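You operate a simulated robot arm through the tools that you are given. There is no shell and no other tool. Be economical: measure what you need, move in short steps, check, and stop when the job is done.

Carry out the task below with a simulated robot arm. There is one attempt and no reset: what you move stays moved.

Task
Purge the open bottle at the white dip tube till its pink is gone.
Fine: flow bead in the green band, no water lost; green bench valve shut and dip tube up at the end. Set down upright: bottle. Where these are worked on the way, their far stop is far enough and under half their travel is too little: green bench valve, white dip tube.

Only the result counts: the job must be done as asked and must still hold three seconds after the hand-in. Knocking over, shifting, dropping, spilling or breaking anything else fails it.

Robot
A 7-joint arm with a two-finger parallel gripper, fixed in place. Base frame: the origin is at the foot of the arm, x ahead of it, y to its left, z up; the work surface is at about z = 0.88. Lengths are in m, angles in rad, forces in N, time in s.
With the tool pointing down near the work surface it reaches from about 0.34 to 0.74 m from the base axis. Its first joint turns from -2.007 to 2.007 rad. Payload 3.91 kg.
The tool frame sits at the grasp point between the pads (the TCP): z along the fingers, y along the line on which they close. The tips reach 0.03 m beyond it. The gripper opens to 0.11 m. The fingers are 0.02 m wide and 0.01 m thick; the gripper's body (0.048 by 0.112 m) begins 0.055 m behind the TCP.
Orientation is that of the tool frame in the base frame, as [roll, pitch, yaw] about the fixed x, y, z axes, in that order (R = Rz(yaw) Ry(pitch) Rx(roll)). With the fingers straight down and closing along the base's y, the tool's x points along the base's -x, its y along +y and its z along -z.

Tools
- The arm moves only by the tool apply_moves. Its argument "deltas" is one flat list of numbers, 7 for each row, row after row: the shift along the base's x, y, z in m, then the turn, a rotation vector about the base's x, y, z in rad, then the closure, from 0 (fully open) to 1 (shut). In form: [x, y, z, ax, ay, az, jaw, x, y, z, ax, ay, az, jaw, ...]. A call has 1 to 8 rows; each row shifts and turns the commanded pose from where the row before left it. A row lasts 0.2 s, in which the tool goes at most 0.05 m and 0.15 rad; a call with a longer step from one row to the next is refused whole, and so is a gripper value outside its range. A pose out of reach is approached as far as the arm can. The call stops where the force on the tool passes 40 N (or 10 N more than at its start, if that is more) or the arm is blocked; 0.2 s more then pass. Each finger travels about 0.108 m/s and halts on what it meets, pressing with about 39 N; the grip force reading is that of the motor and also rises with nothing between the fingers. The clock runs only during rows and for 0.2 s after the last one: add rows that do not move to give the fingers time. The reply holds the time, the measured pose of the TCP, the force on the tool along the base axes, the opening and the grip force, in the units named above and with some noise, with the torque about the TCP (base axes, N m) and any sound that the robot's microphone picked up, and new pictures: "show" is both (left out), scene, wrist or none.
- Cameras (640 x 400 px; columns grow to the right, rows downward): "scene" is fixed at [0.05, -0.6518, 1.6079]; the picture's right is [0.66, -0.75, 0.00], its down [-0.56, -0.48, -0.67] and it looks along [0.51, 0.44, -0.74] (base axes); focal length 214 px, centre (320, 200). "wrist" rides on the gripper at [0.072, 0.017, -0.103] in the tool frame; the picture's right is [-0.23, 0.97, 0.00], its down [-0.76, -0.18, -0.62] and it looks along [-0.61, -0.14, 0.78] (tool axes); focal length 222 px, centre (320, 200). There is no depth. A picture from a camera that has moved, and an enlarged one, comes with that camera's place and axes in the base frame and with its lens.
- raise_lower(by): slides the trunk up (or, below 0, down) by that many m; the arm rides with it, the base frame stays. It gives what a move gives, with no picture.
- enlarge(camera, box): a new picture of the part [left, top, right, bottom] of that camera's present view, enlarged. No time passes.
- job_done(): hands the job in; it is judged then, once.

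Work in short steps. Places have to be worked out from the pictures, the camera data and where the tool is seen: move nearer, look again, correct. Check each grasp and each placing, and mend what went wrong. You have 120 turns and 200 pictures in all, those below and enlarged ones among them. Open the gripper and draw the arm clear of the work before you hand the job in, unless the task says otherwise; then end with one line.

The tools are called after "Call:" as a command line: name --argument value ..., lists and objects as JSON in quotes. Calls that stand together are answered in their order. apply_moves: Moves the arm, as the interface text tells. Its arguments: {"type":"object","properties":{"deltas":{"type":"array"},"show":{"type":"string","enum":["both","scene","wrist","none"]}},"required":["deltas"]} The other tools are called the same way: raise_lower (by) slides the trunk up or down; enlarge (camera, box) takes an enlarged picture of a part of a camera's view; job_done () hands the job in.

At the start:

```text
t: 0.0
tcp_pos: [0.2917, -0.3174, 1.3854]
ee_rot: [-3.141, 0.001, -3.139]
wrist_force: [-0.7, -0.1, 0.7]
torque: [0.01, 0.01, -0.01]
width: 0.1097
grasp_force: 0.0
trunk travel left (down, up): [-0.825, 0.165]
```

scene: 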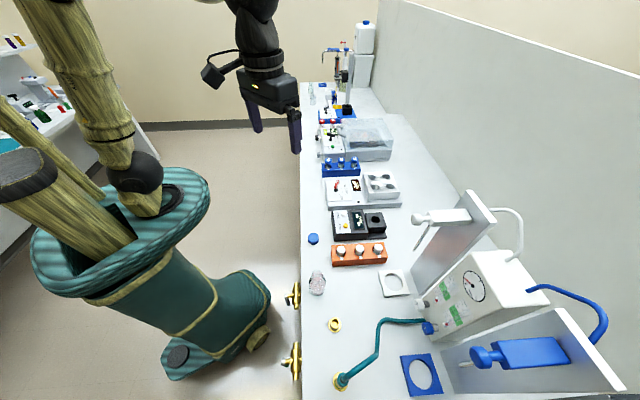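
wrist: 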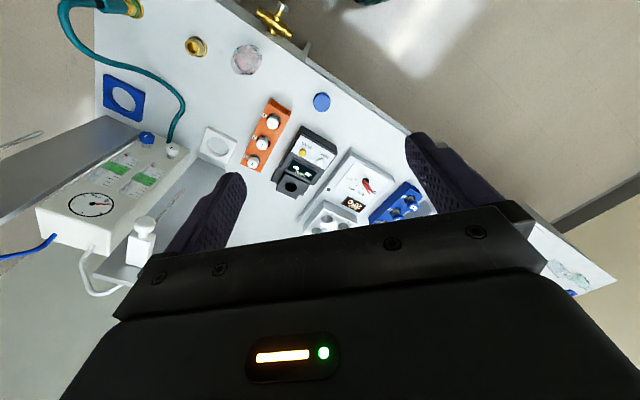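

The pictures show a bench with the purge station at the right; I enlarge both views to identify the bottle, valves, flowmeters and dip tubes.

Call:
enlarge --camera "scene" --box '[260, 180, 640, 400]'

Call:
enlarge --camera "wrist" --box '[0, 0, 360, 300]'

```text
1.68 times, centred on (450, 290) of scene
camera zoom: at [0.05, -0.6518, 1.6079], right [0.66, -0.75, 0.0], down [-0.56, -0.48, -0.67], along [0.51, 0.44, -0.74], focal length 361 px, centre (101, 48)
```

zoom: 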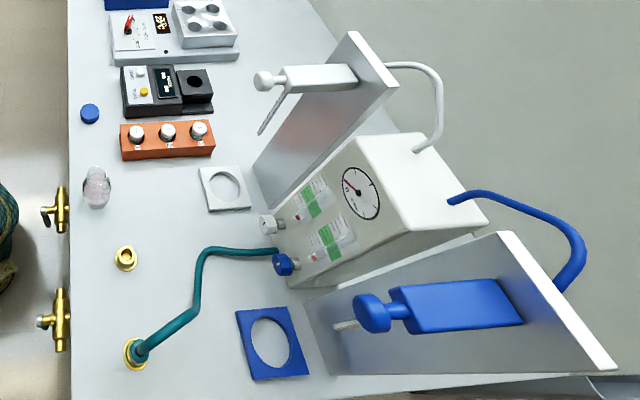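

```text
1.33 times, centred on (180, 150) of wrist
camera zoom: at [0.2168, -0.3004, 1.4887], right [0.23, 0.97, 0.0], down [0.76, -0.18, 0.62], along [0.61, -0.14, -0.78], focal length 296 px, centre (507, 267)
```

zoom: 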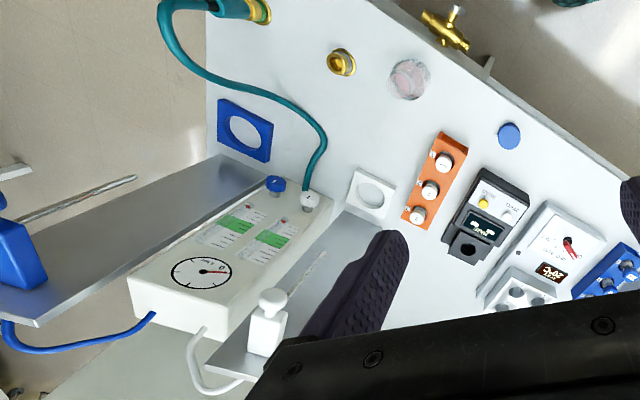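

I zoom further on the bottle, ports, valves and panel.

Call:
enlarge --camera "scene" --box '[270, 260, 370, 400]'

Call:
enlarge --camera "scene" --box '[400, 180, 540, 350]'

Call:
enlarge --camera "wrist" --box '[60, 0, 340, 180]'

```text
2.86 times, centred on (320, 330) of scene
camera zoom: at [0.05, -0.6518, 1.6079], right [0.66, -0.75, 0.0], down [-0.56, -0.48, -0.67], along [0.51, 0.44, -0.74], focal length 613 px, centre (320, -171)
```

zoom: 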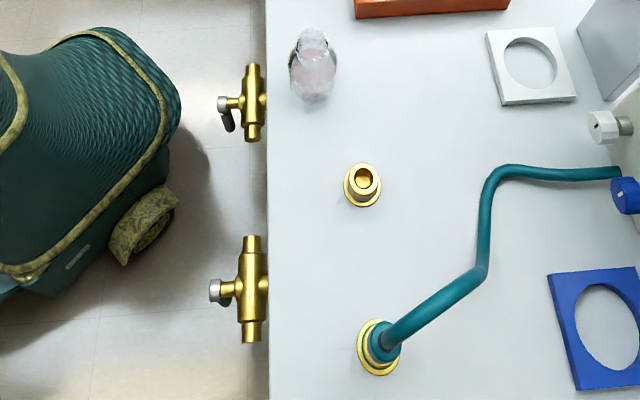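

```text
2.35 times, centred on (470, 265) of scene
camera zoom: at [0.05, -0.6518, 1.6079], right [0.66, -0.75, 0.0], down [-0.56, -0.48, -0.67], along [0.51, 0.44, -0.74], focal length 505 px, centre (-33, 47)
```

zoom: 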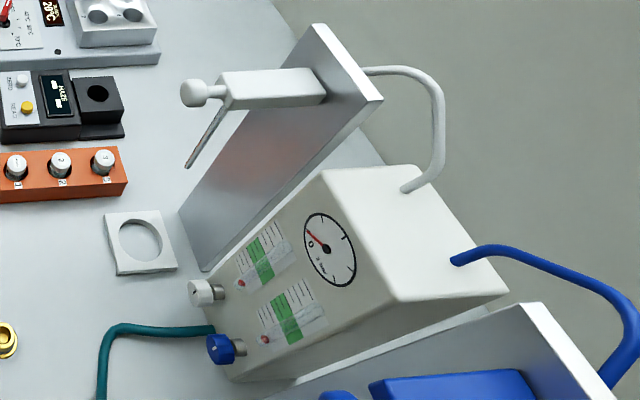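

```text
2.22 times, centred on (200, 90) of wrist
camera zoom: at [0.2168, -0.3004, 1.4887], right [0.23, 0.97, 0.0], down [0.76, -0.18, 0.62], along [0.61, -0.14, -0.78], focal length 494 px, centre (587, 444)
```

zoom: 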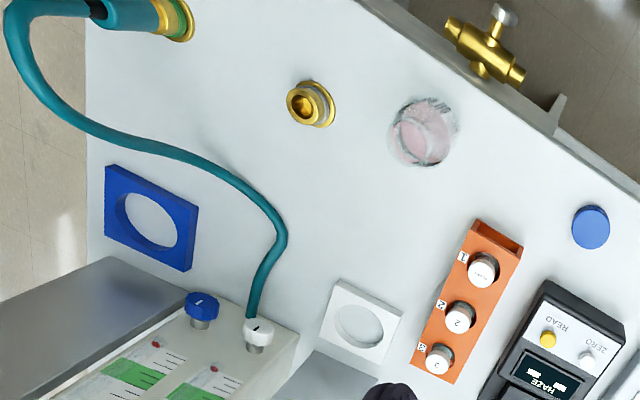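

The two bench valves hang on the bench's front edge; I move the wrist camera over them, turning to face the bench squarely (edge runs at about 45°).

Call:
apply_moves --deltas '[-0.017, -0.022, -0.022, 0, 0, -0.131, 0, -0.017, -0.022, -0.022, 0, 0, -0.131, 0, -0.017, -0.022, -0.022, 0, 0, -0.131, 0, -0.017, -0.022, -0.022, 0, 0, -0.131, 0, -0.017, -0.022, -0.022, 0, 0, -0.131, 0, -0.017, -0.022, -0.022, 0, 0, -0.131, 0]'

```text
t: 1.4
tcp_pos: [0.1904, -0.4518, 1.2505]
ee_rot: [-3.141, 0.001, 2.353]
wrist_force: [-0.5, 0.2, 0.4]
torque: [0.03, -0.03, 0.01]
width: 0.11
grasp_force: 0.1
trunk travel left (down, up): [-0.825, 0.165]
camera wrist: at [0.1503, -0.389, 1.3546], right [0.85, 0.53, 0.0], down [0.41, -0.66, 0.62], along [0.33, -0.53, -0.78], focal length 222 px, centre (320, 200)
```

scene: 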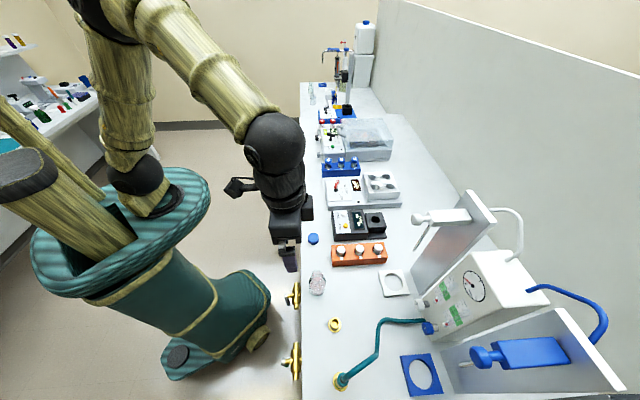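
wrist: 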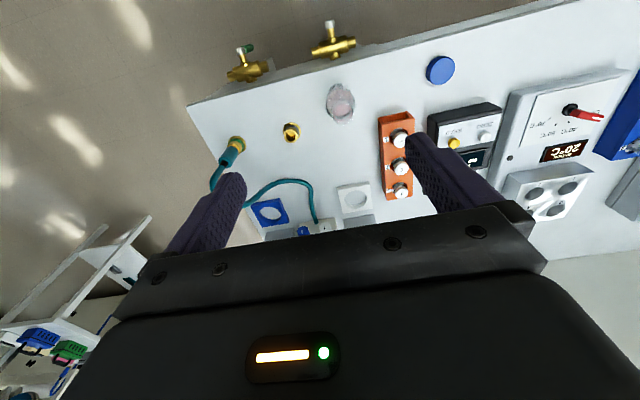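

Green stem seen on the left valve. Zoom to see it.

Call:
enlarge --camera "wrist" --box '[190, 10, 390, 140]'

Call:
enlarge --camera "wrist" --box '[240, 170, 380, 240]'

```text
3.08 times, centred on (290, 75) of wrist
camera zoom: at [0.1503, -0.389, 1.3546], right [0.85, 0.53, 0.0], down [0.41, -0.66, 0.62], along [0.33, -0.53, -0.78], focal length 684 px, centre (412, 585)
```

zoom: 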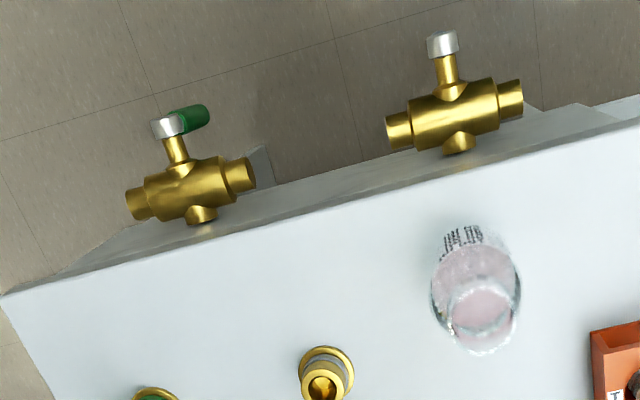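

```text
4.57 times, centred on (310, 205) of wrist
camera zoom: at [0.1503, -0.389, 1.3546], right [0.85, 0.53, 0.0], down [0.41, -0.66, 0.62], along [0.33, -0.53, -0.78], focal length 1015 px, centre (366, 177)
```

zoom: 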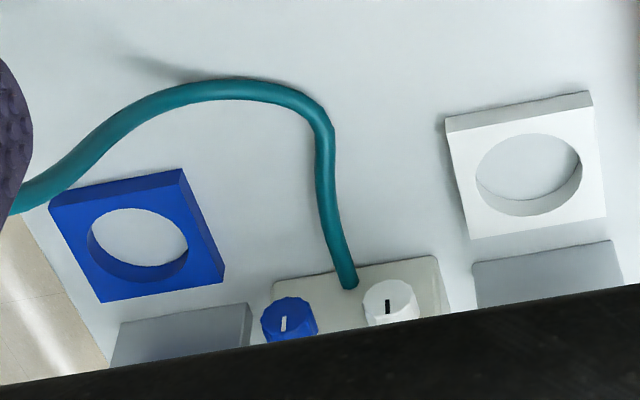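

Green valve is the left one (lever hanging down, hub about (0.035,-0.518,0.80)), the bottle stands at about (0.247,-0.472). Now I go closer to the station with a forward tilt to see the pad, knobs and dip tube.

Call:
apply_moves --deltas '[0.022, -0.014, -0.01, -0.07, -0.07, 0, 0, 0.022, -0.014, -0.01, -0.07, -0.07, 0, 0, 0.022, -0.014, -0.01, -0.07, -0.07, 0, 0, 0.022, -0.014, -0.01, -0.07, -0.07, 0, 0, 0.022, -0.014, -0.01, -0.07, -0.07, 0, 0]'

```text
t: 2.6
tcp_pos: [0.2985, -0.5194, 1.2045]
ee_rot: [-3.141, 0.497, 2.356]
wrist_force: [0.0, 0.2, 0.4]
torque: [0.01, 0.03, 0.01]
width: 0.1104
grasp_force: 0.1
trunk travel left (down, up): [-0.825, 0.165]
camera wrist: at [0.2292, -0.4276, 1.2597], right [0.83, 0.55, 0.11], down [0.14, -0.39, 0.91], along [0.54, -0.74, -0.4], focal length 222 px, centre (320, 200)
```

scene: 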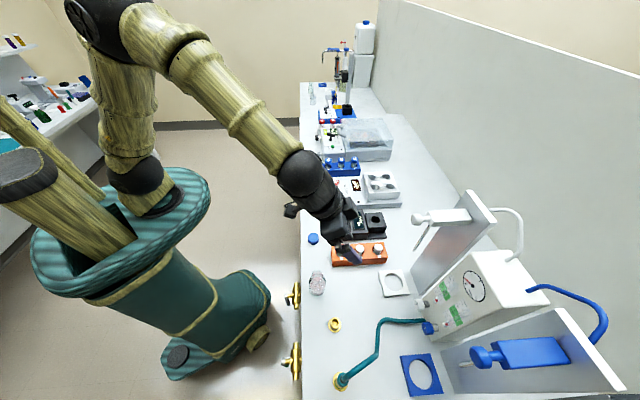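
wrist: 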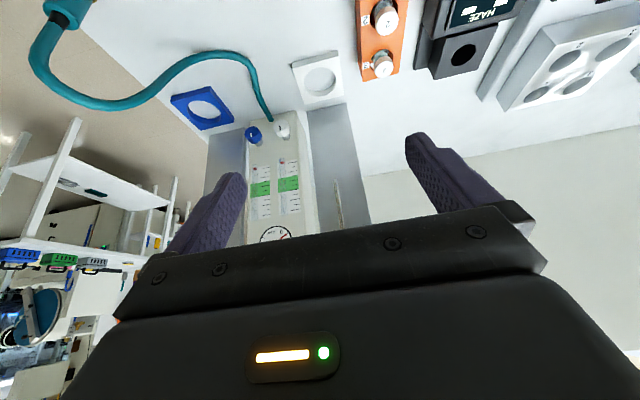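

The station is visible (inverted); I zoom for detail.

Call:
enlarge --camera "wrist" --box '[160, 40, 400, 250]'

Call:
enlarge --camera "wrist" --box '[230, 110, 330, 180]'

```text
1.90 times, centred on (280, 145) of wrist
camera zoom: at [0.2292, -0.4276, 1.2597], right [0.83, 0.55, 0.11], down [0.14, -0.39, 0.91], along [0.54, -0.74, -0.4], focal length 423 px, centre (396, 305)
```

zoom: 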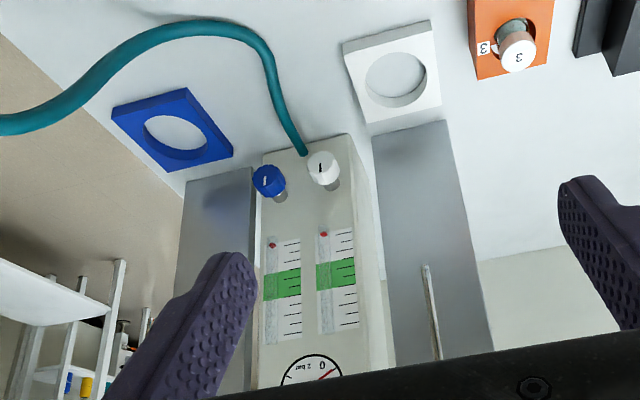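

```text
5.71 times, centred on (280, 145) of wrist
camera zoom: at [0.2292, -0.4276, 1.2597], right [0.83, 0.55, 0.11], down [0.14, -0.39, 0.91], along [0.54, -0.74, -0.4], focal length 1269 px, centre (549, 514)
```

zoom: 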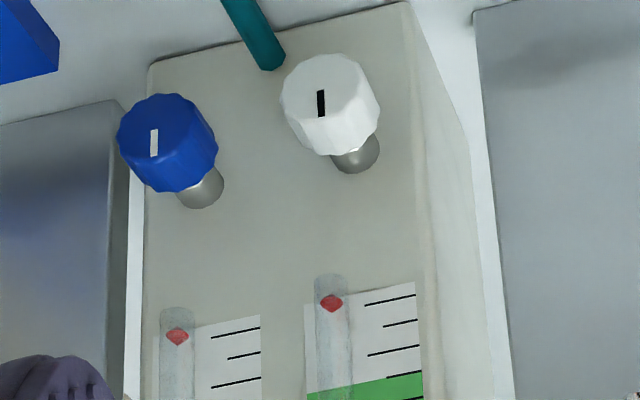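

Tube tip is at about (0.427,-0.652,1.101), right over the white pad; knob near (0.40,-0.62,1.23). Now I approach the bottle along a 0.7 rad tilted axis and look.

Call:
apply_moves --deltas '[-0.0178, 0.017, -0.03, -0.0707, -0.0707, 0, 0, -0.0178, 0.017, -0.03, -0.0707, -0.0707, 0, 0, -0.0178, 0.017, -0.03, 0, 0, 0, 0, -0.0178, 0.017, -0.03, 0, 0, 0, 0, -0.0178, 0.017, -0.03, 0, 0, 0, 0, -0.0178, 0.017, -0.03, 0, 0, 0, 0]'

```text
t: 4.0
tcp_pos: [0.1911, -0.4178, 1.0238]
ee_rot: [3.141, 0.697, 2.355]
wrist_force: [0.7, -0.6, -1.1]
torque: [-0.02, 0.02, 0.02]
width: 0.11
grasp_force: 0.2
trunk travel left (down, up): [-0.825, 0.165]
camera wrist: at [0.1162, -0.3196, 1.0567], right [0.81, 0.57, 0.15], down [0.0, -0.26, 0.97], along [0.58, -0.78, -0.21], focal length 222 px, centre (320, 200)
```

scene: 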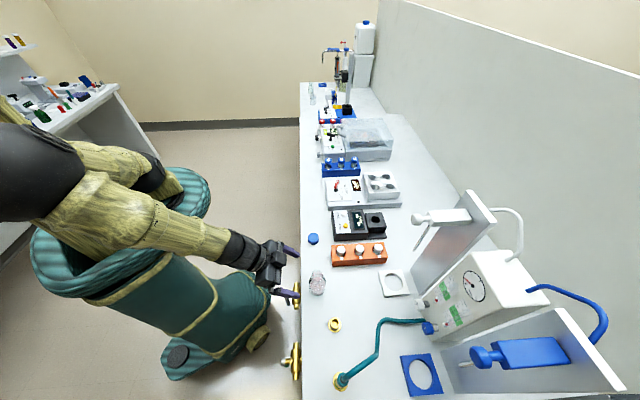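
wrist: 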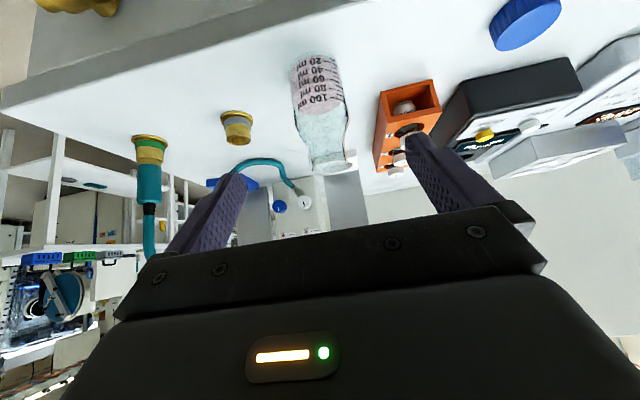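

Bottle centre about (0.245,-0.467), top ~0.98. I advance around it and close gently.

Call:
apply_moves --deltas '[0.0133, -0.0125, -0.0245, 0, 0, 0, 0, 0.0133, -0.0125, -0.0245, 0, 0, 0, 0, 0.0133, -0.0125, -0.0245, 0, 0, 0, 0, 0.0133, -0.0125, -0.0245, 0, 0, 0, 0, 0, 0, 0, 0, 0, 0, 0]'

Call:
enlarge --camera "wrist" --box '[160, 0, 480, 240]'

```text
t: 5.2
tcp_pos: [0.2441, -0.4668, 0.9252]
ee_rot: [-3.14, 0.697, 2.355]
wrist_force: [0.4, 0.7, 0.3]
torque: [-0.01, 0.01, 0.04]
width: 0.11
grasp_force: 0.0
trunk travel left (down, up): [-0.825, 0.165]
camera wrist: at [0.1687, -0.3688, 0.9576], right [0.81, 0.57, 0.15], down [0.01, -0.26, 0.97], along [0.58, -0.78, -0.21], focal length 222 px, centre (320, 200)
```

scene: 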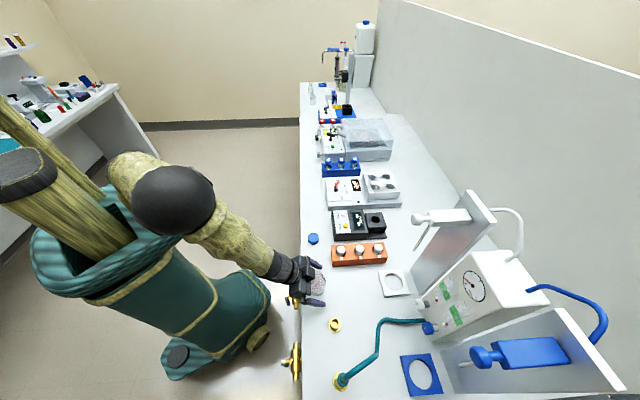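
wrist: 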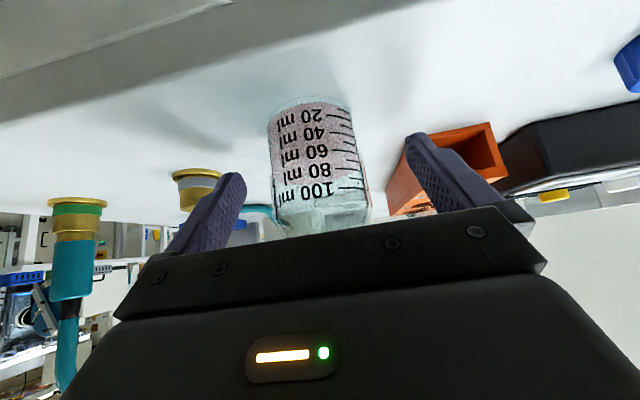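

```text
1.67 times, centred on (320, 120) of wrist
camera zoom: at [0.1687, -0.3688, 0.9576], right [0.81, 0.57, 0.15], down [0.01, -0.26, 0.97], along [0.58, -0.78, -0.21], focal length 370 px, centre (320, 333)
```

zoom: 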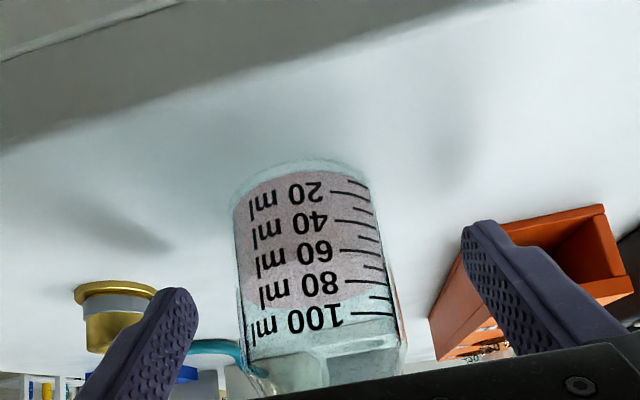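

Bottle is between the fingers; close.

Call:
apply_moves --deltas '[0, 0, 0, 0, 0, 0, 0.3, 0, 0, 0, 0, 0, 0, 0.6, 0, 0, 0, 0, 0, 0, 0.7, 0, 0, 0, 0, 0, 0, 0.7]' --show "wrist"

```text
t: 6.2
tcp_pos: [0.2428, -0.4671, 0.9247]
ee_rot: [-3.141, 0.696, 2.356]
wrist_force: [0.5, 0.2, 0.8]
torque: [0.02, 0.0, 0.0]
width: 0.0552
grasp_force: 38.6
trunk travel left (down, up): [-0.825, 0.165]
camera wrist: at [0.1687, -0.3688, 0.9579], right [0.81, 0.57, 0.15], down [0.01, -0.26, 0.97], along [0.58, -0.78, -0.21], focal length 222 px, centre (320, 200)
```

wrist: 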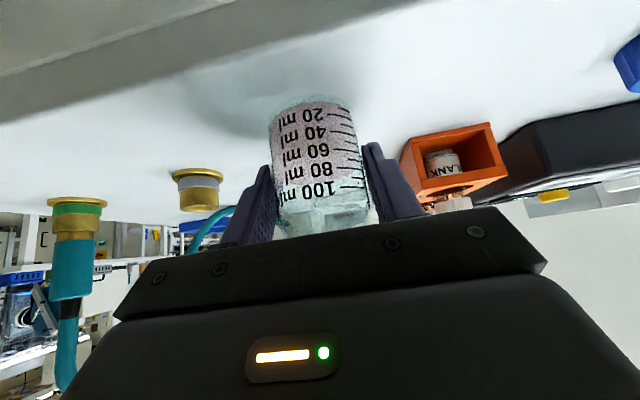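

Grip holds (0.055 m). Lift 6 cm and travel most of the way toward the white pad, then look.

Call:
apply_moves --deltas '[0, 0, 0.01, 0, 0, 0, 0.7, 0, 0, 0.025, 0, 0, 0, 0.7, 0.01, -0.01, 0.025, 0, 0, 0, 0.7, 0.018, -0.018, 0.005, 0, 0, 0, 0.7, 0.022, -0.022, 0, 0, 0, 0, 0.7, 0.022, -0.022, 0, 0, 0, 0, 0.7, 0.02, -0.02, 0, 0, 0, 0, 0.7, 0.01, -0.01, 0, 0, 0, 0, 0.7]'

```text
t: 8.0
tcp_pos: [0.3469, -0.5698, 0.9909]
ee_rot: [-3.141, 0.695, 2.356]
wrist_force: [0.3, 0.3, -1.2]
torque: [0.02, -0.01, 0.03]
width: 0.0553
grasp_force: 38.6
trunk travel left (down, up): [-0.825, 0.165]
camera wrist: at [0.2724, -0.4713, 1.0247], right [0.81, 0.57, 0.15], down [0.01, -0.26, 0.97], along [0.58, -0.78, -0.21], focal length 222 px, centre (320, 200)
```

scene: 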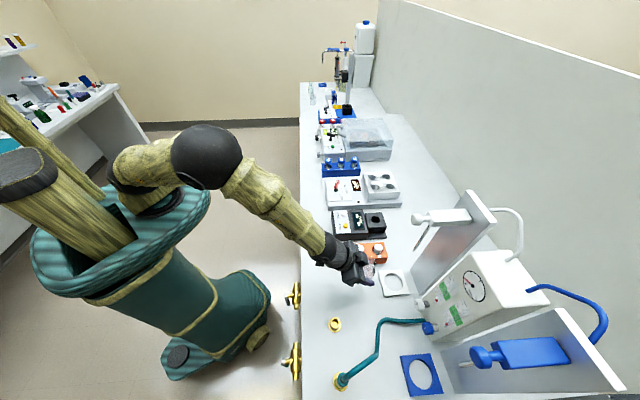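
wrist: 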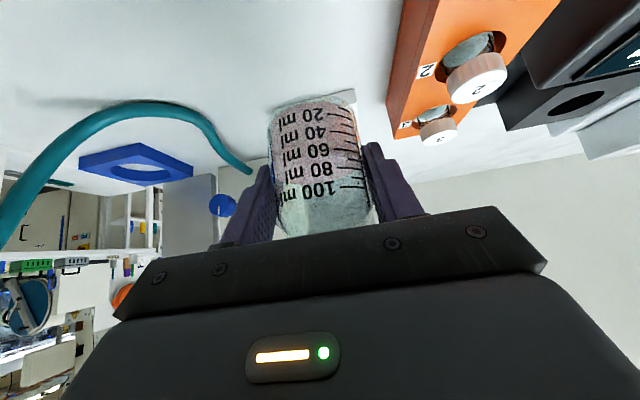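

The pad is hidden behind the bottle for the wrist, so I measure it in an enlarged scene view.

Call:
enlarge --camera "scene" --box '[340, 240, 436, 300]'

```text
6.67 times, centred on (388, 270) of scene
camera zoom: at [0.05, -0.6518, 1.6079], right [0.66, -0.75, 0.0], down [-0.56, -0.48, -0.67], along [0.51, 0.44, -0.74], focal length 1430 px, centre (-133, -267)
```

zoom: 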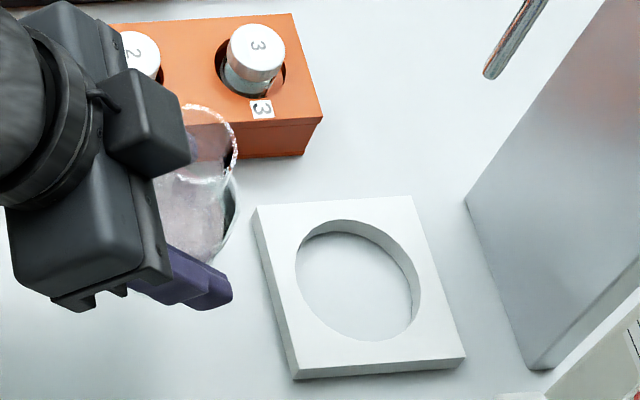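

Call:
enlarge --camera "wrist" --box '[240, 80, 400, 180]'

```text
4.00 times, centred on (320, 130) of wrist
camera zoom: at [0.2724, -0.4713, 1.0247], right [0.81, 0.57, 0.15], down [0.01, -0.26, 0.97], along [0.58, -0.78, -0.21], focal length 888 px, centre (320, 480)
```

zoom: 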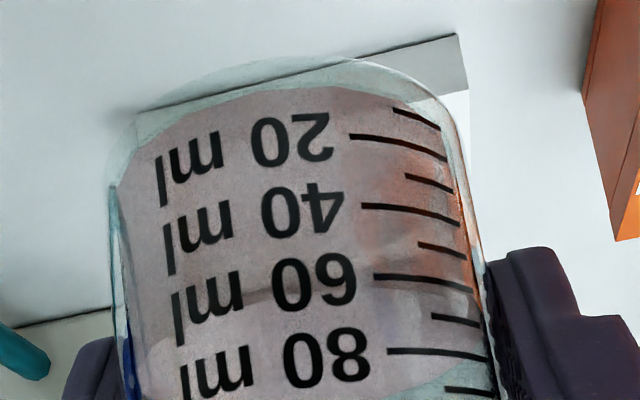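

Pad top is at z≈0.895, centre about (0.422,-0.651), hole ≈62 mm for a 55 mm bottle. Move the bottle over it, still high, and check.

Call:
apply_moves --deltas '[0.01, -0.011, 0, 0, 0, 0, 0.7, 0.02, -0.021, 0, 0, 0, 0, 0.7, 0.02, -0.021, -0.005, 0, 0, 0, 0.7, 0.015, -0.016, -0.01, 0, 0, 0, 0.7, 0.008, -0.01, -0.01, 0, 0, 0, 0.7, 0, 0, 0, 0, 0, 0, 0.7]'

Call:
enlarge --camera "scene" --box '[340, 240, 436, 300]'

Call:
enlarge --camera "wrist" --box '[240, 60, 400, 160]'

```text
t: 9.4
tcp_pos: [0.4204, -0.6494, 0.9648]
ee_rot: [3.141, 0.695, 2.356]
wrist_force: [0.0, 0.4, -1.6]
torque: [-0.01, -0.01, -0.04]
width: 0.0552
grasp_force: 39.0
trunk travel left (down, up): [-0.825, 0.165]
camera wrist: at [0.3456, -0.5505, 0.9983], right [0.81, 0.57, 0.15], down [0.01, -0.26, 0.97], along [0.58, -0.78, -0.21], focal length 222 px, centre (320, 200)
```

scene: 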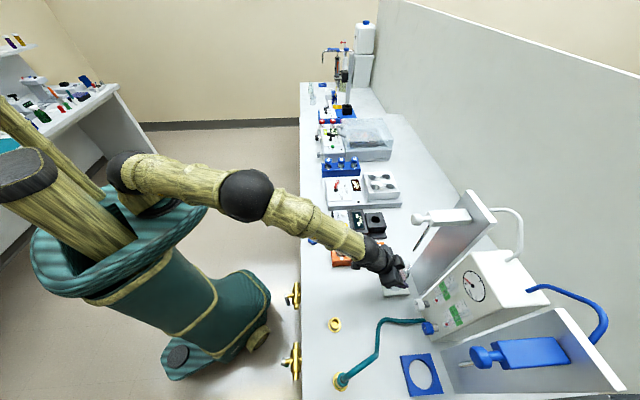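
wrist: 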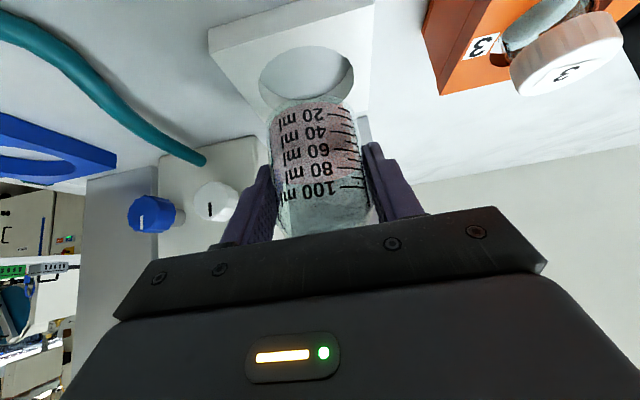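

```text
6.67 times, centred on (388, 270) of scene
camera zoom: at [0.05, -0.6518, 1.6079], right [0.66, -0.75, 0.0], down [-0.56, -0.48, -0.67], along [0.51, 0.44, -0.74], focal length 1430 px, centre (-133, -267)
```

zoom: 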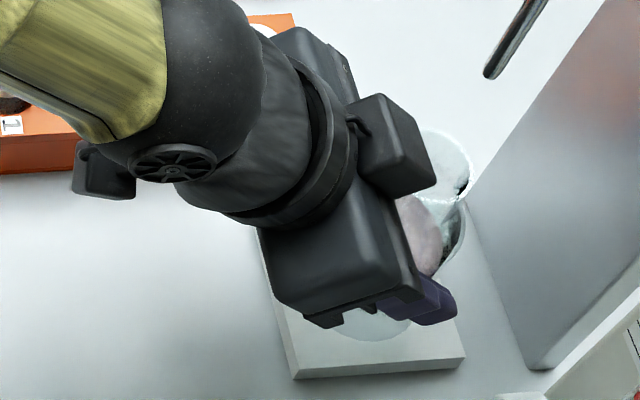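

```text
4.00 times, centred on (320, 110) of wrist
camera zoom: at [0.3456, -0.5505, 0.9983], right [0.81, 0.57, 0.15], down [0.01, -0.26, 0.97], along [0.58, -0.78, -0.21], focal length 888 px, centre (320, 560)
```

zoom: 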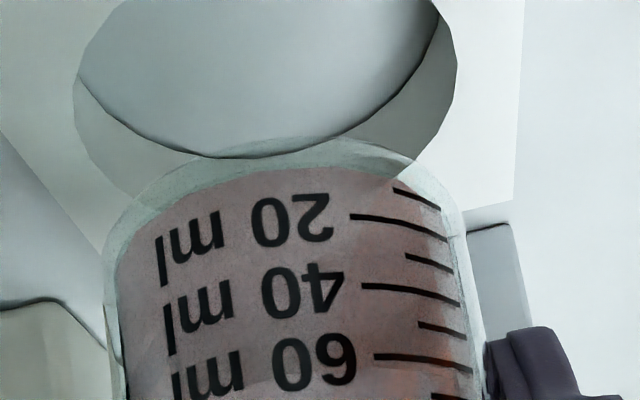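

Hole and bottle centres both estimate to about (0.4225,-0.650), so it's aligned. Lower to just above the pad and check.

Call:
apply_moves --deltas '[0, 0, -0.008, 0, 0, 0, 0.7, 0, 0, -0.008, 0, 0, 0, 0.7, 0, 0, -0.004, 0, 0, 0, 0.7]' --show "wrist"

Call:
enlarge --camera "wrist" --box '[240, 60, 400, 160]'

```text
t: 10.2
tcp_pos: [0.4212, -0.6488, 0.9455]
ee_rot: [-3.141, 0.695, 2.356]
wrist_force: [0.2, 0.4, -1.7]
torque: [0.03, 0.04, 0.0]
width: 0.0554
grasp_force: 39.1
trunk travel left (down, up): [-0.825, 0.165]
camera wrist: at [0.3453, -0.5509, 0.9787], right [0.81, 0.57, 0.15], down [0.01, -0.26, 0.97], along [0.58, -0.78, -0.21], focal length 222 px, centre (320, 200)
```

wrist: 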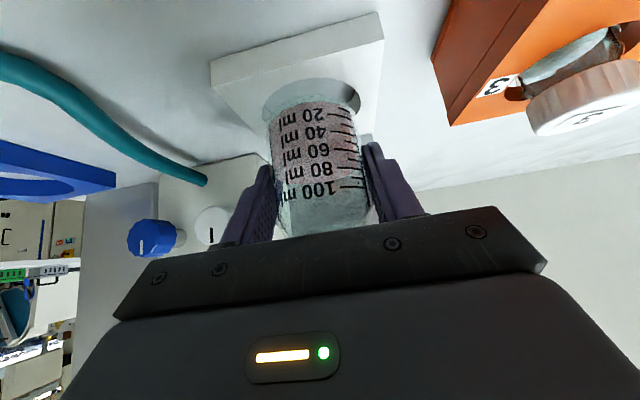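

```text
4.00 times, centred on (320, 110) of wrist
camera zoom: at [0.3453, -0.5509, 0.9787], right [0.81, 0.57, 0.15], down [0.01, -0.26, 0.97], along [0.58, -0.78, -0.21], focal length 888 px, centre (320, 560)
```

zoom: 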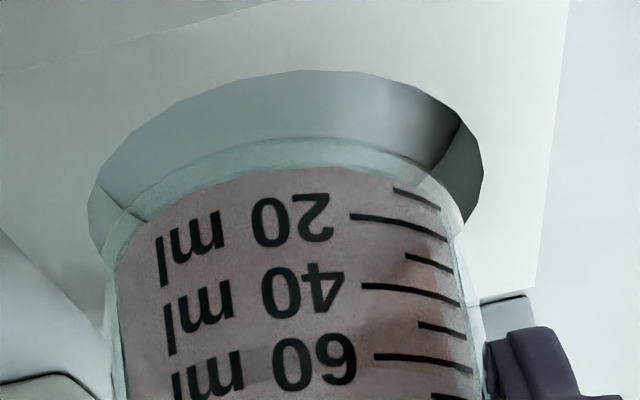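

Aligned within a millimetre or so. Lower into the hole slowly.

Call:
apply_moves --deltas '[0, 0, -0.005, 0, 0, 0, 0.7, 0, 0, -0.005, 0, 0, 0, 0.7, 0, 0, -0.005, 0, 0, 0, 0.7, 0, 0, -0.004, 0, 0, 0, 0.7, 0, 0, 0, 0, 0, 0, 0.7]' --show "wrist"

```text
t: 11.4
tcp_pos: [0.4201, -0.6494, 0.9248]
ee_rot: [3.141, 0.697, 2.357]
wrist_force: [0.3, -0.6, -1.8]
torque: [-0.03, -0.03, -0.02]
width: 0.0553
grasp_force: 38.2
trunk travel left (down, up): [-0.825, 0.165]
camera wrist: at [0.3449, -0.5506, 0.9594], right [0.81, 0.57, 0.15], down [0.01, -0.26, 0.97], along [0.58, -0.78, -0.21], focal length 222 px, centre (320, 200)
```

wrist: 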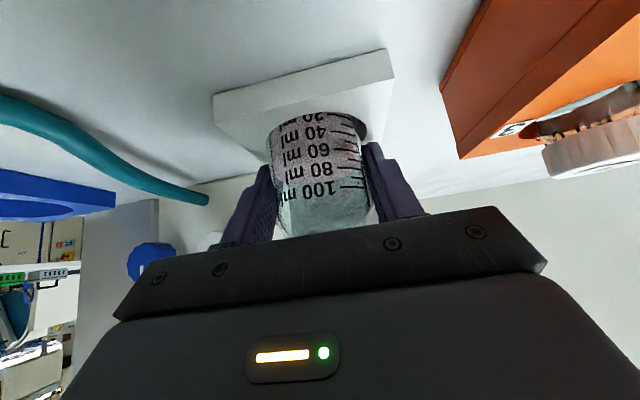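

In the hole, nearly at the bottom. One more millimetre, then release.

Call:
apply_moves --deltas '[0, 0, -0.001, 0, 0, 0, 0.7, 0, 0, 0, 0, 0, 0, 0.7]' --show "none"

```text
t: 12.0
tcp_pos: [0.4201, -0.6499, 0.9247]
ee_rot: [3.141, 0.696, 2.357]
wrist_force: [0.0, -0.6, -0.8]
torque: [-0.02, -0.03, 0.0]
width: 0.0555
grasp_force: 39.1
trunk travel left (down, up): [-0.825, 0.165]
```

Force drops, so the bottle is resting. Open slowly.

Call:
apply_moves --deltas '[0, 0, 0, 0, 0, 0, 0.45, 0, 0, 0, 0, 0, 0, 0.3, 0, 0, 0, 0, 0, 0, 0.1, 0, 0, 0, 0, 0, 0, 0.1]' --show "wrist"

```text
t: 13.0
tcp_pos: [0.4197, -0.6486, 0.9249]
ee_rot: [3.141, 0.696, 2.357]
wrist_force: [0.0, -0.5, 0.2]
torque: [-0.01, -0.02, 0.03]
width: 0.0988
grasp_force: 0.2
trunk travel left (down, up): [-0.825, 0.165]
camera wrist: at [0.3447, -0.5506, 0.9583], right [0.81, 0.57, 0.15], down [0.01, -0.26, 0.97], along [0.58, -0.78, -0.21], focal length 222 px, centre (320, 200)
```

wrist: 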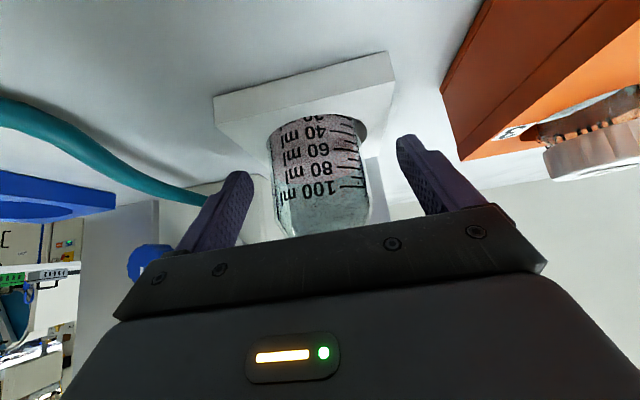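

Bottle stands freely. Retreat along the tool axis.

Call:
apply_moves --deltas '[-0.0137, 0.0137, 0.023, 0, 0, 0, 0, -0.0137, 0.0137, 0.023, 0, 0, 0, 0, -0.0137, 0.0137, 0.023, 0, 0, 0, 0, -0.0137, 0.0137, 0.023, 0, 0, 0, 0, -0.0137, 0.0137, 0.023, 0, 0, 0, 0]' --show "wrist"

```text
t: 14.2
tcp_pos: [0.3512, -0.5797, 1.0391]
ee_rot: [-3.141, 0.696, 2.355]
wrist_force: [-0.3, 0.1, 0.2]
torque: [-0.02, -0.02, 0.01]
width: 0.1102
grasp_force: 0.0
trunk travel left (down, up): [-0.825, 0.165]
camera wrist: at [0.2754, -0.4801, 1.0725], right [0.81, 0.56, 0.15], down [0.0, -0.26, 0.97], along [0.58, -0.78, -0.21], focal length 222 px, centre (320, 200)
```

wrist: 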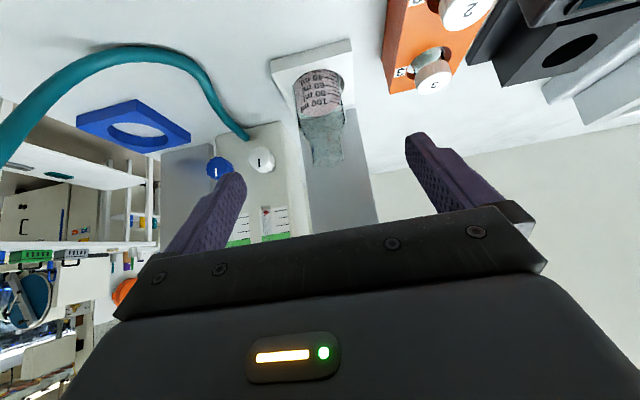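

Bottle is seated upright. Now to the green valve: move out over the bench edge while turning the tool straight down.

Call:
apply_moves --deltas '[-0.04, 0.01, 0.01, 0.0615, 0.0615, 0, 0, -0.04, 0.01, 0, 0.0615, 0.0615, 0, 0, -0.04, 0.01, 0, 0.0615, 0.0615, 0, 0, -0.04, 0.01, 0, 0.0615, 0.0615, 0, 0, -0.04, 0.01, 0, 0.0615, 0.0615, 0, 0, -0.04, 0.008, 0, 0.0615, 0.0615, 0, 0, -0.04, 0.008, 0, 0.0615, 0.0615, 0, 0, -0.038, 0.008, 0, 0.0615, 0.0615, 0, 0]'

Call:
enlarge --camera "wrist" --box '[160, 0, 480, 200]'

```text
t: 16.0
tcp_pos: [0.0344, -0.5076, 1.0505]
ee_rot: [-3.142, 0.0, 2.357]
wrist_force: [-0.8, -0.4, 0.7]
torque: [0.01, 0.02, 0.02]
width: 0.1102
grasp_force: 0.0
trunk travel left (down, up): [-0.825, 0.165]
camera wrist: at [-0.0066, -0.4449, 1.1541], right [0.85, 0.53, 0.0], down [0.41, -0.66, 0.62], along [0.33, -0.53, -0.78], focal length 222 px, centre (320, 200)
```

scene: 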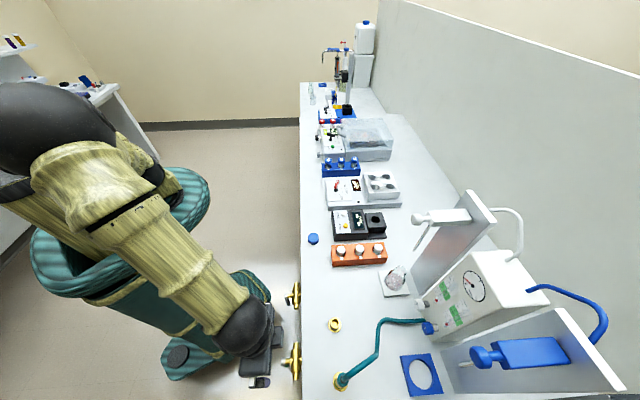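
wrist: 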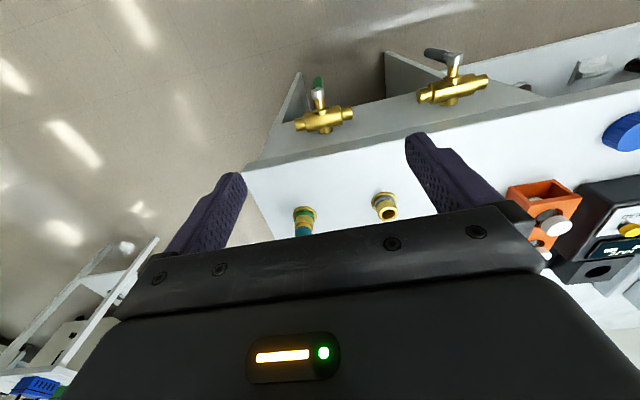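

```text
2.00 times, centred on (320, 100) of wrist
camera zoom: at [-0.0066, -0.4449, 1.1541], right [0.85, 0.53, 0.0], down [0.41, -0.66, 0.62], along [0.33, -0.53, -0.78], focal length 444 px, centre (320, 400)
```

zoom: 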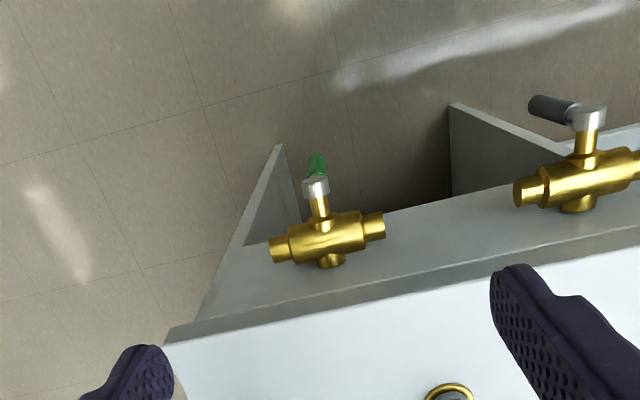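

Hub confirmed at (0.035,-0.517,0.80) with the lever hanging straight down to ~0.71. Descend with fingers straddling it, first partway.

Call:
apply_moves --deltas '[0, -0.009, -0.035, 0, 0, 0, 0, 0, 0, -0.035, 0, 0, 0, 0, 0, 0, -0.035, 0, 0, 0, 0, 0, 0, -0.035, 0, 0, 0, 0, 0, 0, -0.035, 0, 0, 0, 0]' --show "wrist"

Call:
enlarge --camera "wrist" --box '[160, 40, 480, 240]'

```text
t: 17.2
tcp_pos: [0.0351, -0.5171, 0.8752]
ee_rot: [-3.141, 0.001, 2.357]
wrist_force: [-0.7, -0.7, -0.1]
torque: [0.03, 0.01, -0.01]
width: 0.1101
grasp_force: 0.1
trunk travel left (down, up): [-0.825, 0.165]
camera wrist: at [-0.006, -0.4537, 0.9784], right [0.85, 0.53, 0.0], down [0.41, -0.66, 0.62], along [0.33, -0.53, -0.78], focal length 222 px, centre (320, 200)
```

wrist: 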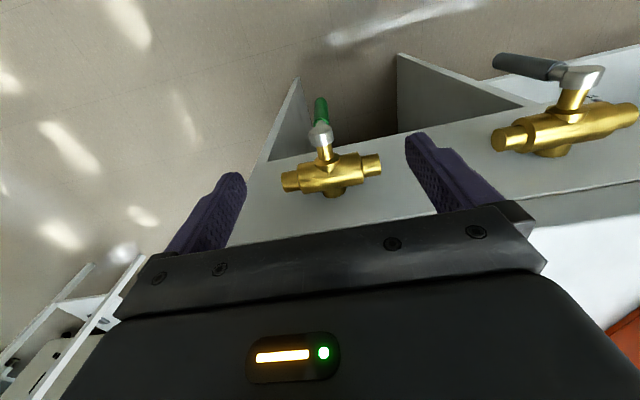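

```text
2.00 times, centred on (320, 140) of wrist
camera zoom: at [-0.006, -0.4537, 0.9784], right [0.85, 0.53, 0.0], down [0.41, -0.66, 0.62], along [0.33, -0.53, -0.78], focal length 444 px, centre (320, 320)
```

zoom: 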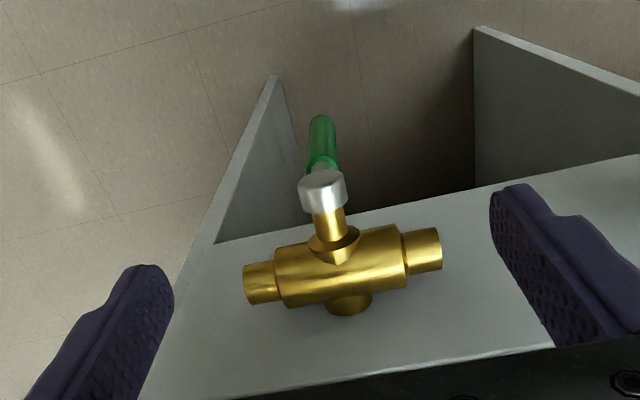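

Aligned between the fingers. Descend to z≈0.768 and close to a loose cage.

Call:
apply_moves --deltas '[-0.001, 0.001, -0.03, 0, 0, 0, 0, 0, 0, -0.03, 0, 0, 0, 0, 0, 0, -0.03, 0, 0, 0, 0, 0, 0, -0.017, 0, 0, 0, 0, 0, 0, 0, 0, 0, 0, 0.4, 0, 0, 0, 0, 0, 0, 0.7, 0, 0, 0, 0, 0, 0, 0.7]' --show "wrist"

Call:
enlarge --camera "wrist" --box '[160, 80, 480, 280]'

```text
t: 18.8
tcp_pos: [0.0333, -0.5156, 0.7704]
ee_rot: [-3.14, 0.001, 2.357]
wrist_force: [-0.1, 0.0, 0.0]
torque: [-0.01, -0.01, 0.02]
width: 0.0329
grasp_force: 0.2
trunk travel left (down, up): [-0.825, 0.165]
camera wrist: at [-0.0076, -0.4514, 0.8737], right [0.85, 0.53, 0.0], down [0.41, -0.66, 0.62], along [0.33, -0.53, -0.78], focal length 222 px, centre (320, 200)
```

wrist: 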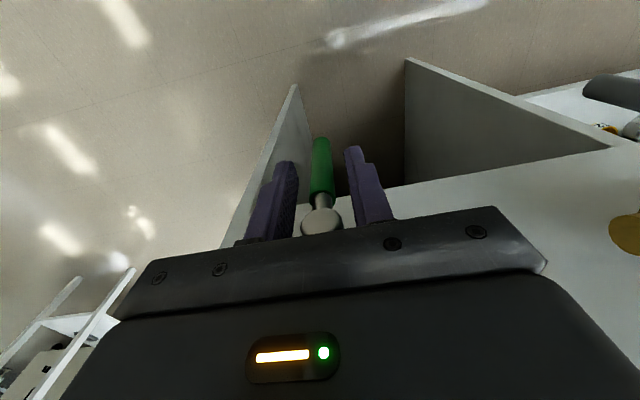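

```text
2.00 times, centred on (320, 180) of wrist
camera zoom: at [-0.0076, -0.4514, 0.8737], right [0.85, 0.53, 0.0], down [0.41, -0.66, 0.62], along [0.33, -0.53, -0.78], focal length 444 px, centre (320, 240)
```

zoom: 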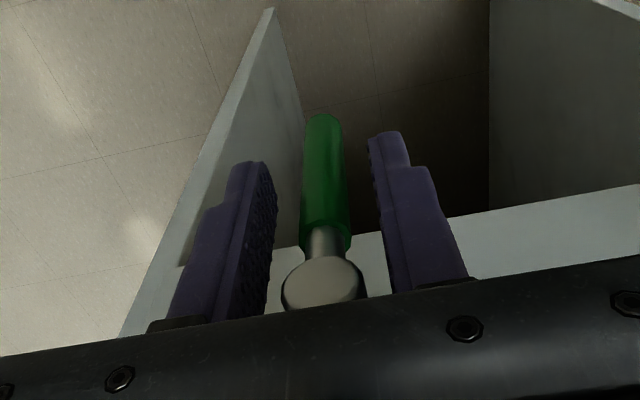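

Lever caged. Rotate about the hub axis toward +e (0.52 rad) to test the opening direction.

Call:
apply_moves --deltas '[0.00275, 0.00275, 0.00025, 0.092, -0.092, 0, 0.7, 0.0027, 0.0027, 0.00076, 0.092, -0.092, 0, 0.7, 0.0026, 0.0026, 0.00125, 0.092, -0.092, 0, 0.7, 0.0025, 0.0025, 0.0017, 0.092, -0.092, 0, 0.7]' --show "both"

Call:
enlarge --camera "wrist" --box '[160, 80, 480, 280]'

```text
t: 19.8
tcp_pos: [0.0331, -0.5139, 0.7737]
ee_rot: [2.691, 0.006, 2.347]
wrist_force: [-14.2, -11.0, -6.6]
torque: [-0.31, 0.56, -0.09]
width: 0.0425
grasp_force: 9.1
trunk travel left (down, up): [-0.825, 0.165]
stopped in row 4: the force on the tool passed its limit at 43 N (the readings are from after the stop); the commanded pose is now the measured one
camera wrist: at [-0.0414, -0.483, 0.8741], right [0.78, 0.46, 0.43], down [0.22, -0.84, 0.49], along [0.58, -0.29, -0.76], focal length 222 px, centre (320, 200)
```

scene: 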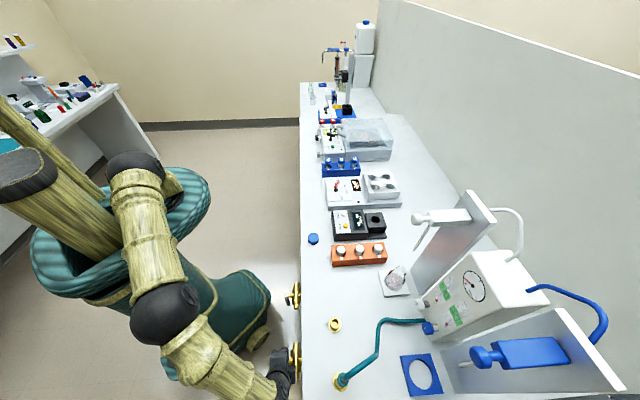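
wrist: 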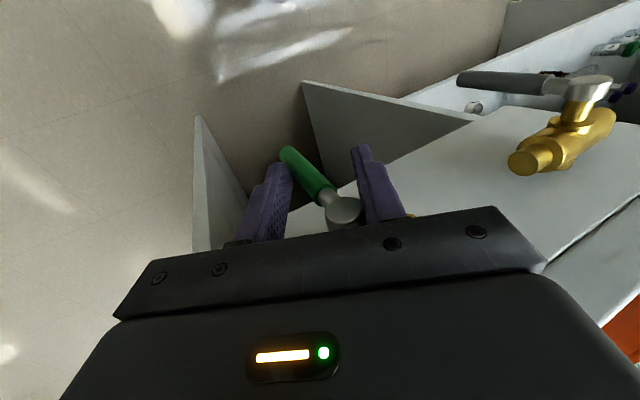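

```text
2.00 times, centred on (320, 180) of wrist
camera zoom: at [-0.0414, -0.483, 0.8741], right [0.78, 0.46, 0.43], down [0.22, -0.84, 0.49], along [0.58, -0.29, -0.76], focal length 444 px, centre (320, 240)
```

zoom: 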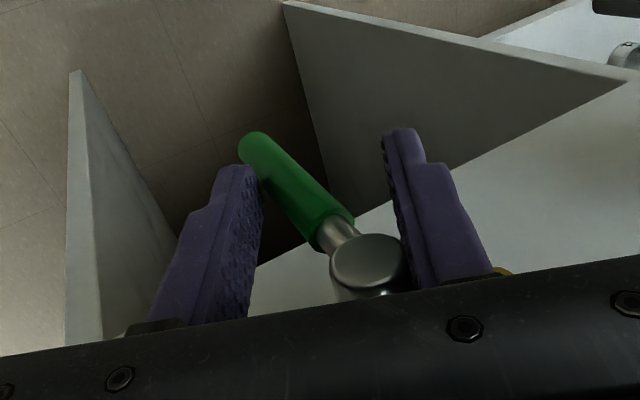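

Lever did not move that way (stop), so it opens toward -e. Undo the rotation, open, and rise clear.

Call:
apply_moves --deltas '[0, 0, -0.0009, -0.08, 0.08, 0, 0.6, 0, -0.0005, -0.0009, -0.08, 0.08, 0, 0.5, 0, 0, -0.0009, -0.08, 0.08, 0, 0.5, 0, -0.0005, -0.0005, -0.079, 0.079, 0, 0.5, -0.005, 0.005, 0.03, 0, 0, 0, 0.5, -0.01, 0.01, 0.035, 0, 0, 0, 0.5, -0.01, 0.01, 0.035, 0, 0, 0, 0.5]' --show "wrist"

Call:
enlarge --camera "scene" --box '[270, 260, 370, 400]'

```text
t: 21.4
tcp_pos: [0.0135, -0.4879, 0.8723]
ee_rot: [3.132, 0.01, 2.354]
wrist_force: [-0.4, -1.1, 0.0]
torque: [-0.02, 0.01, 0.04]
width: 0.055
grasp_force: 0.1
trunk travel left (down, up): [-0.825, 0.165]
camera wrist: at [-0.0286, -0.4243, 0.9747], right [0.85, 0.53, 0.01], down [0.4, -0.66, 0.63], along [0.34, -0.53, -0.78], focal length 222 px, centre (320, 200)
```

wrist: 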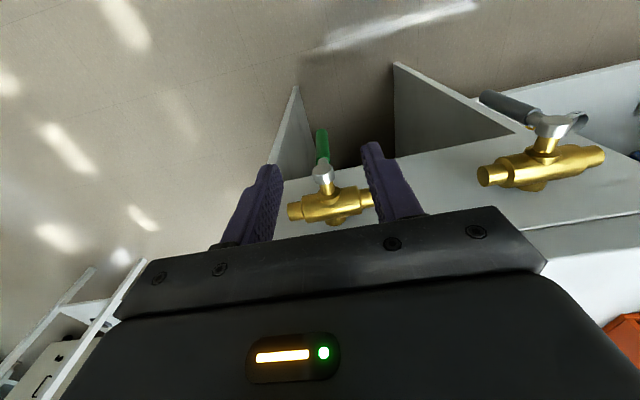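

```text
2.86 times, centred on (320, 330) of scene
camera zoom: at [0.05, -0.6518, 1.6079], right [0.66, -0.75, 0.0], down [-0.56, -0.48, -0.67], along [0.51, 0.44, -0.74], focal length 613 px, centre (320, -171)
```

zoom: 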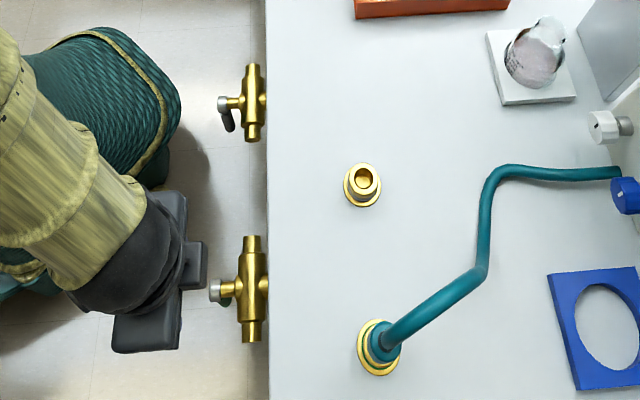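

Lever unchanged. I now close the jaws, tilt the tool 0.8 rad toward the bench and back outward, to poke past the lever on its +e side.

Call:
apply_moves --deltas '[-0.003, 0.009, 0, -0.094, -0.094, 0, 1, -0.003, 0.009, 0, -0.094, -0.094, 0, 1, -0.003, 0.009, -0.01, -0.094, -0.094, 0, 1, -0.003, 0.009, -0.015, -0.094, -0.094, 0, 1, -0.002, 0.008, -0.015, -0.094, -0.094, 0, 1, -0.0015, 0.006, -0.02, -0.094, -0.094, 0, 1]'

```text
t: 22.8
tcp_pos: [-0.0078, -0.4444, 0.8109]
ee_rot: [-3.138, 0.749, 2.352]
wrist_force: [-1.4, -0.4, -0.1]
torque: [0.01, 0.0, -0.01]
width: 0.0
grasp_force: 38.0
out of reach, approached as far as the arm can: row 2
trunk travel left (down, up): [-0.825, 0.165]
camera wrist: at [-0.0834, -0.3435, 0.8375], right [0.81, 0.57, 0.15], down [-0.03, -0.22, 0.98], along [0.58, -0.8, -0.16], focal length 222 px, centre (320, 200)
```

scene: 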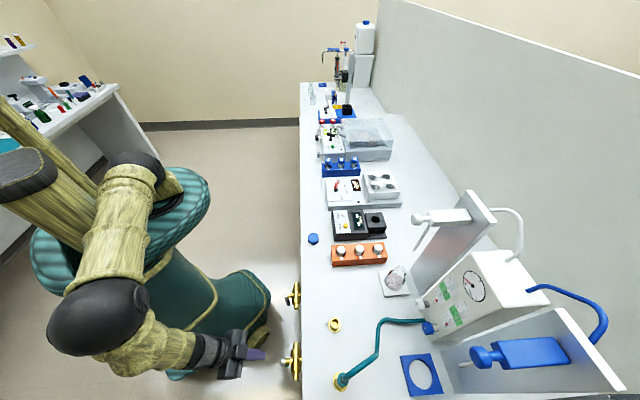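
wrist: 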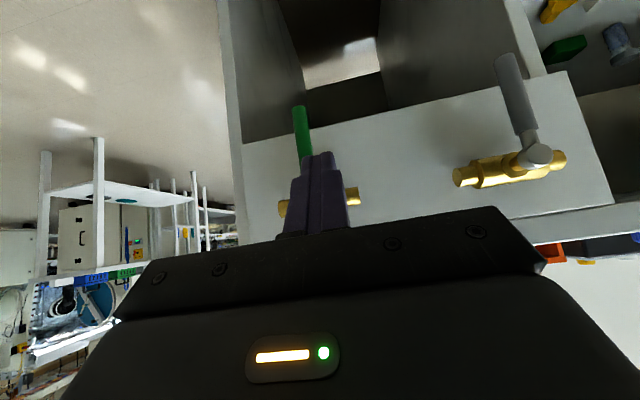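

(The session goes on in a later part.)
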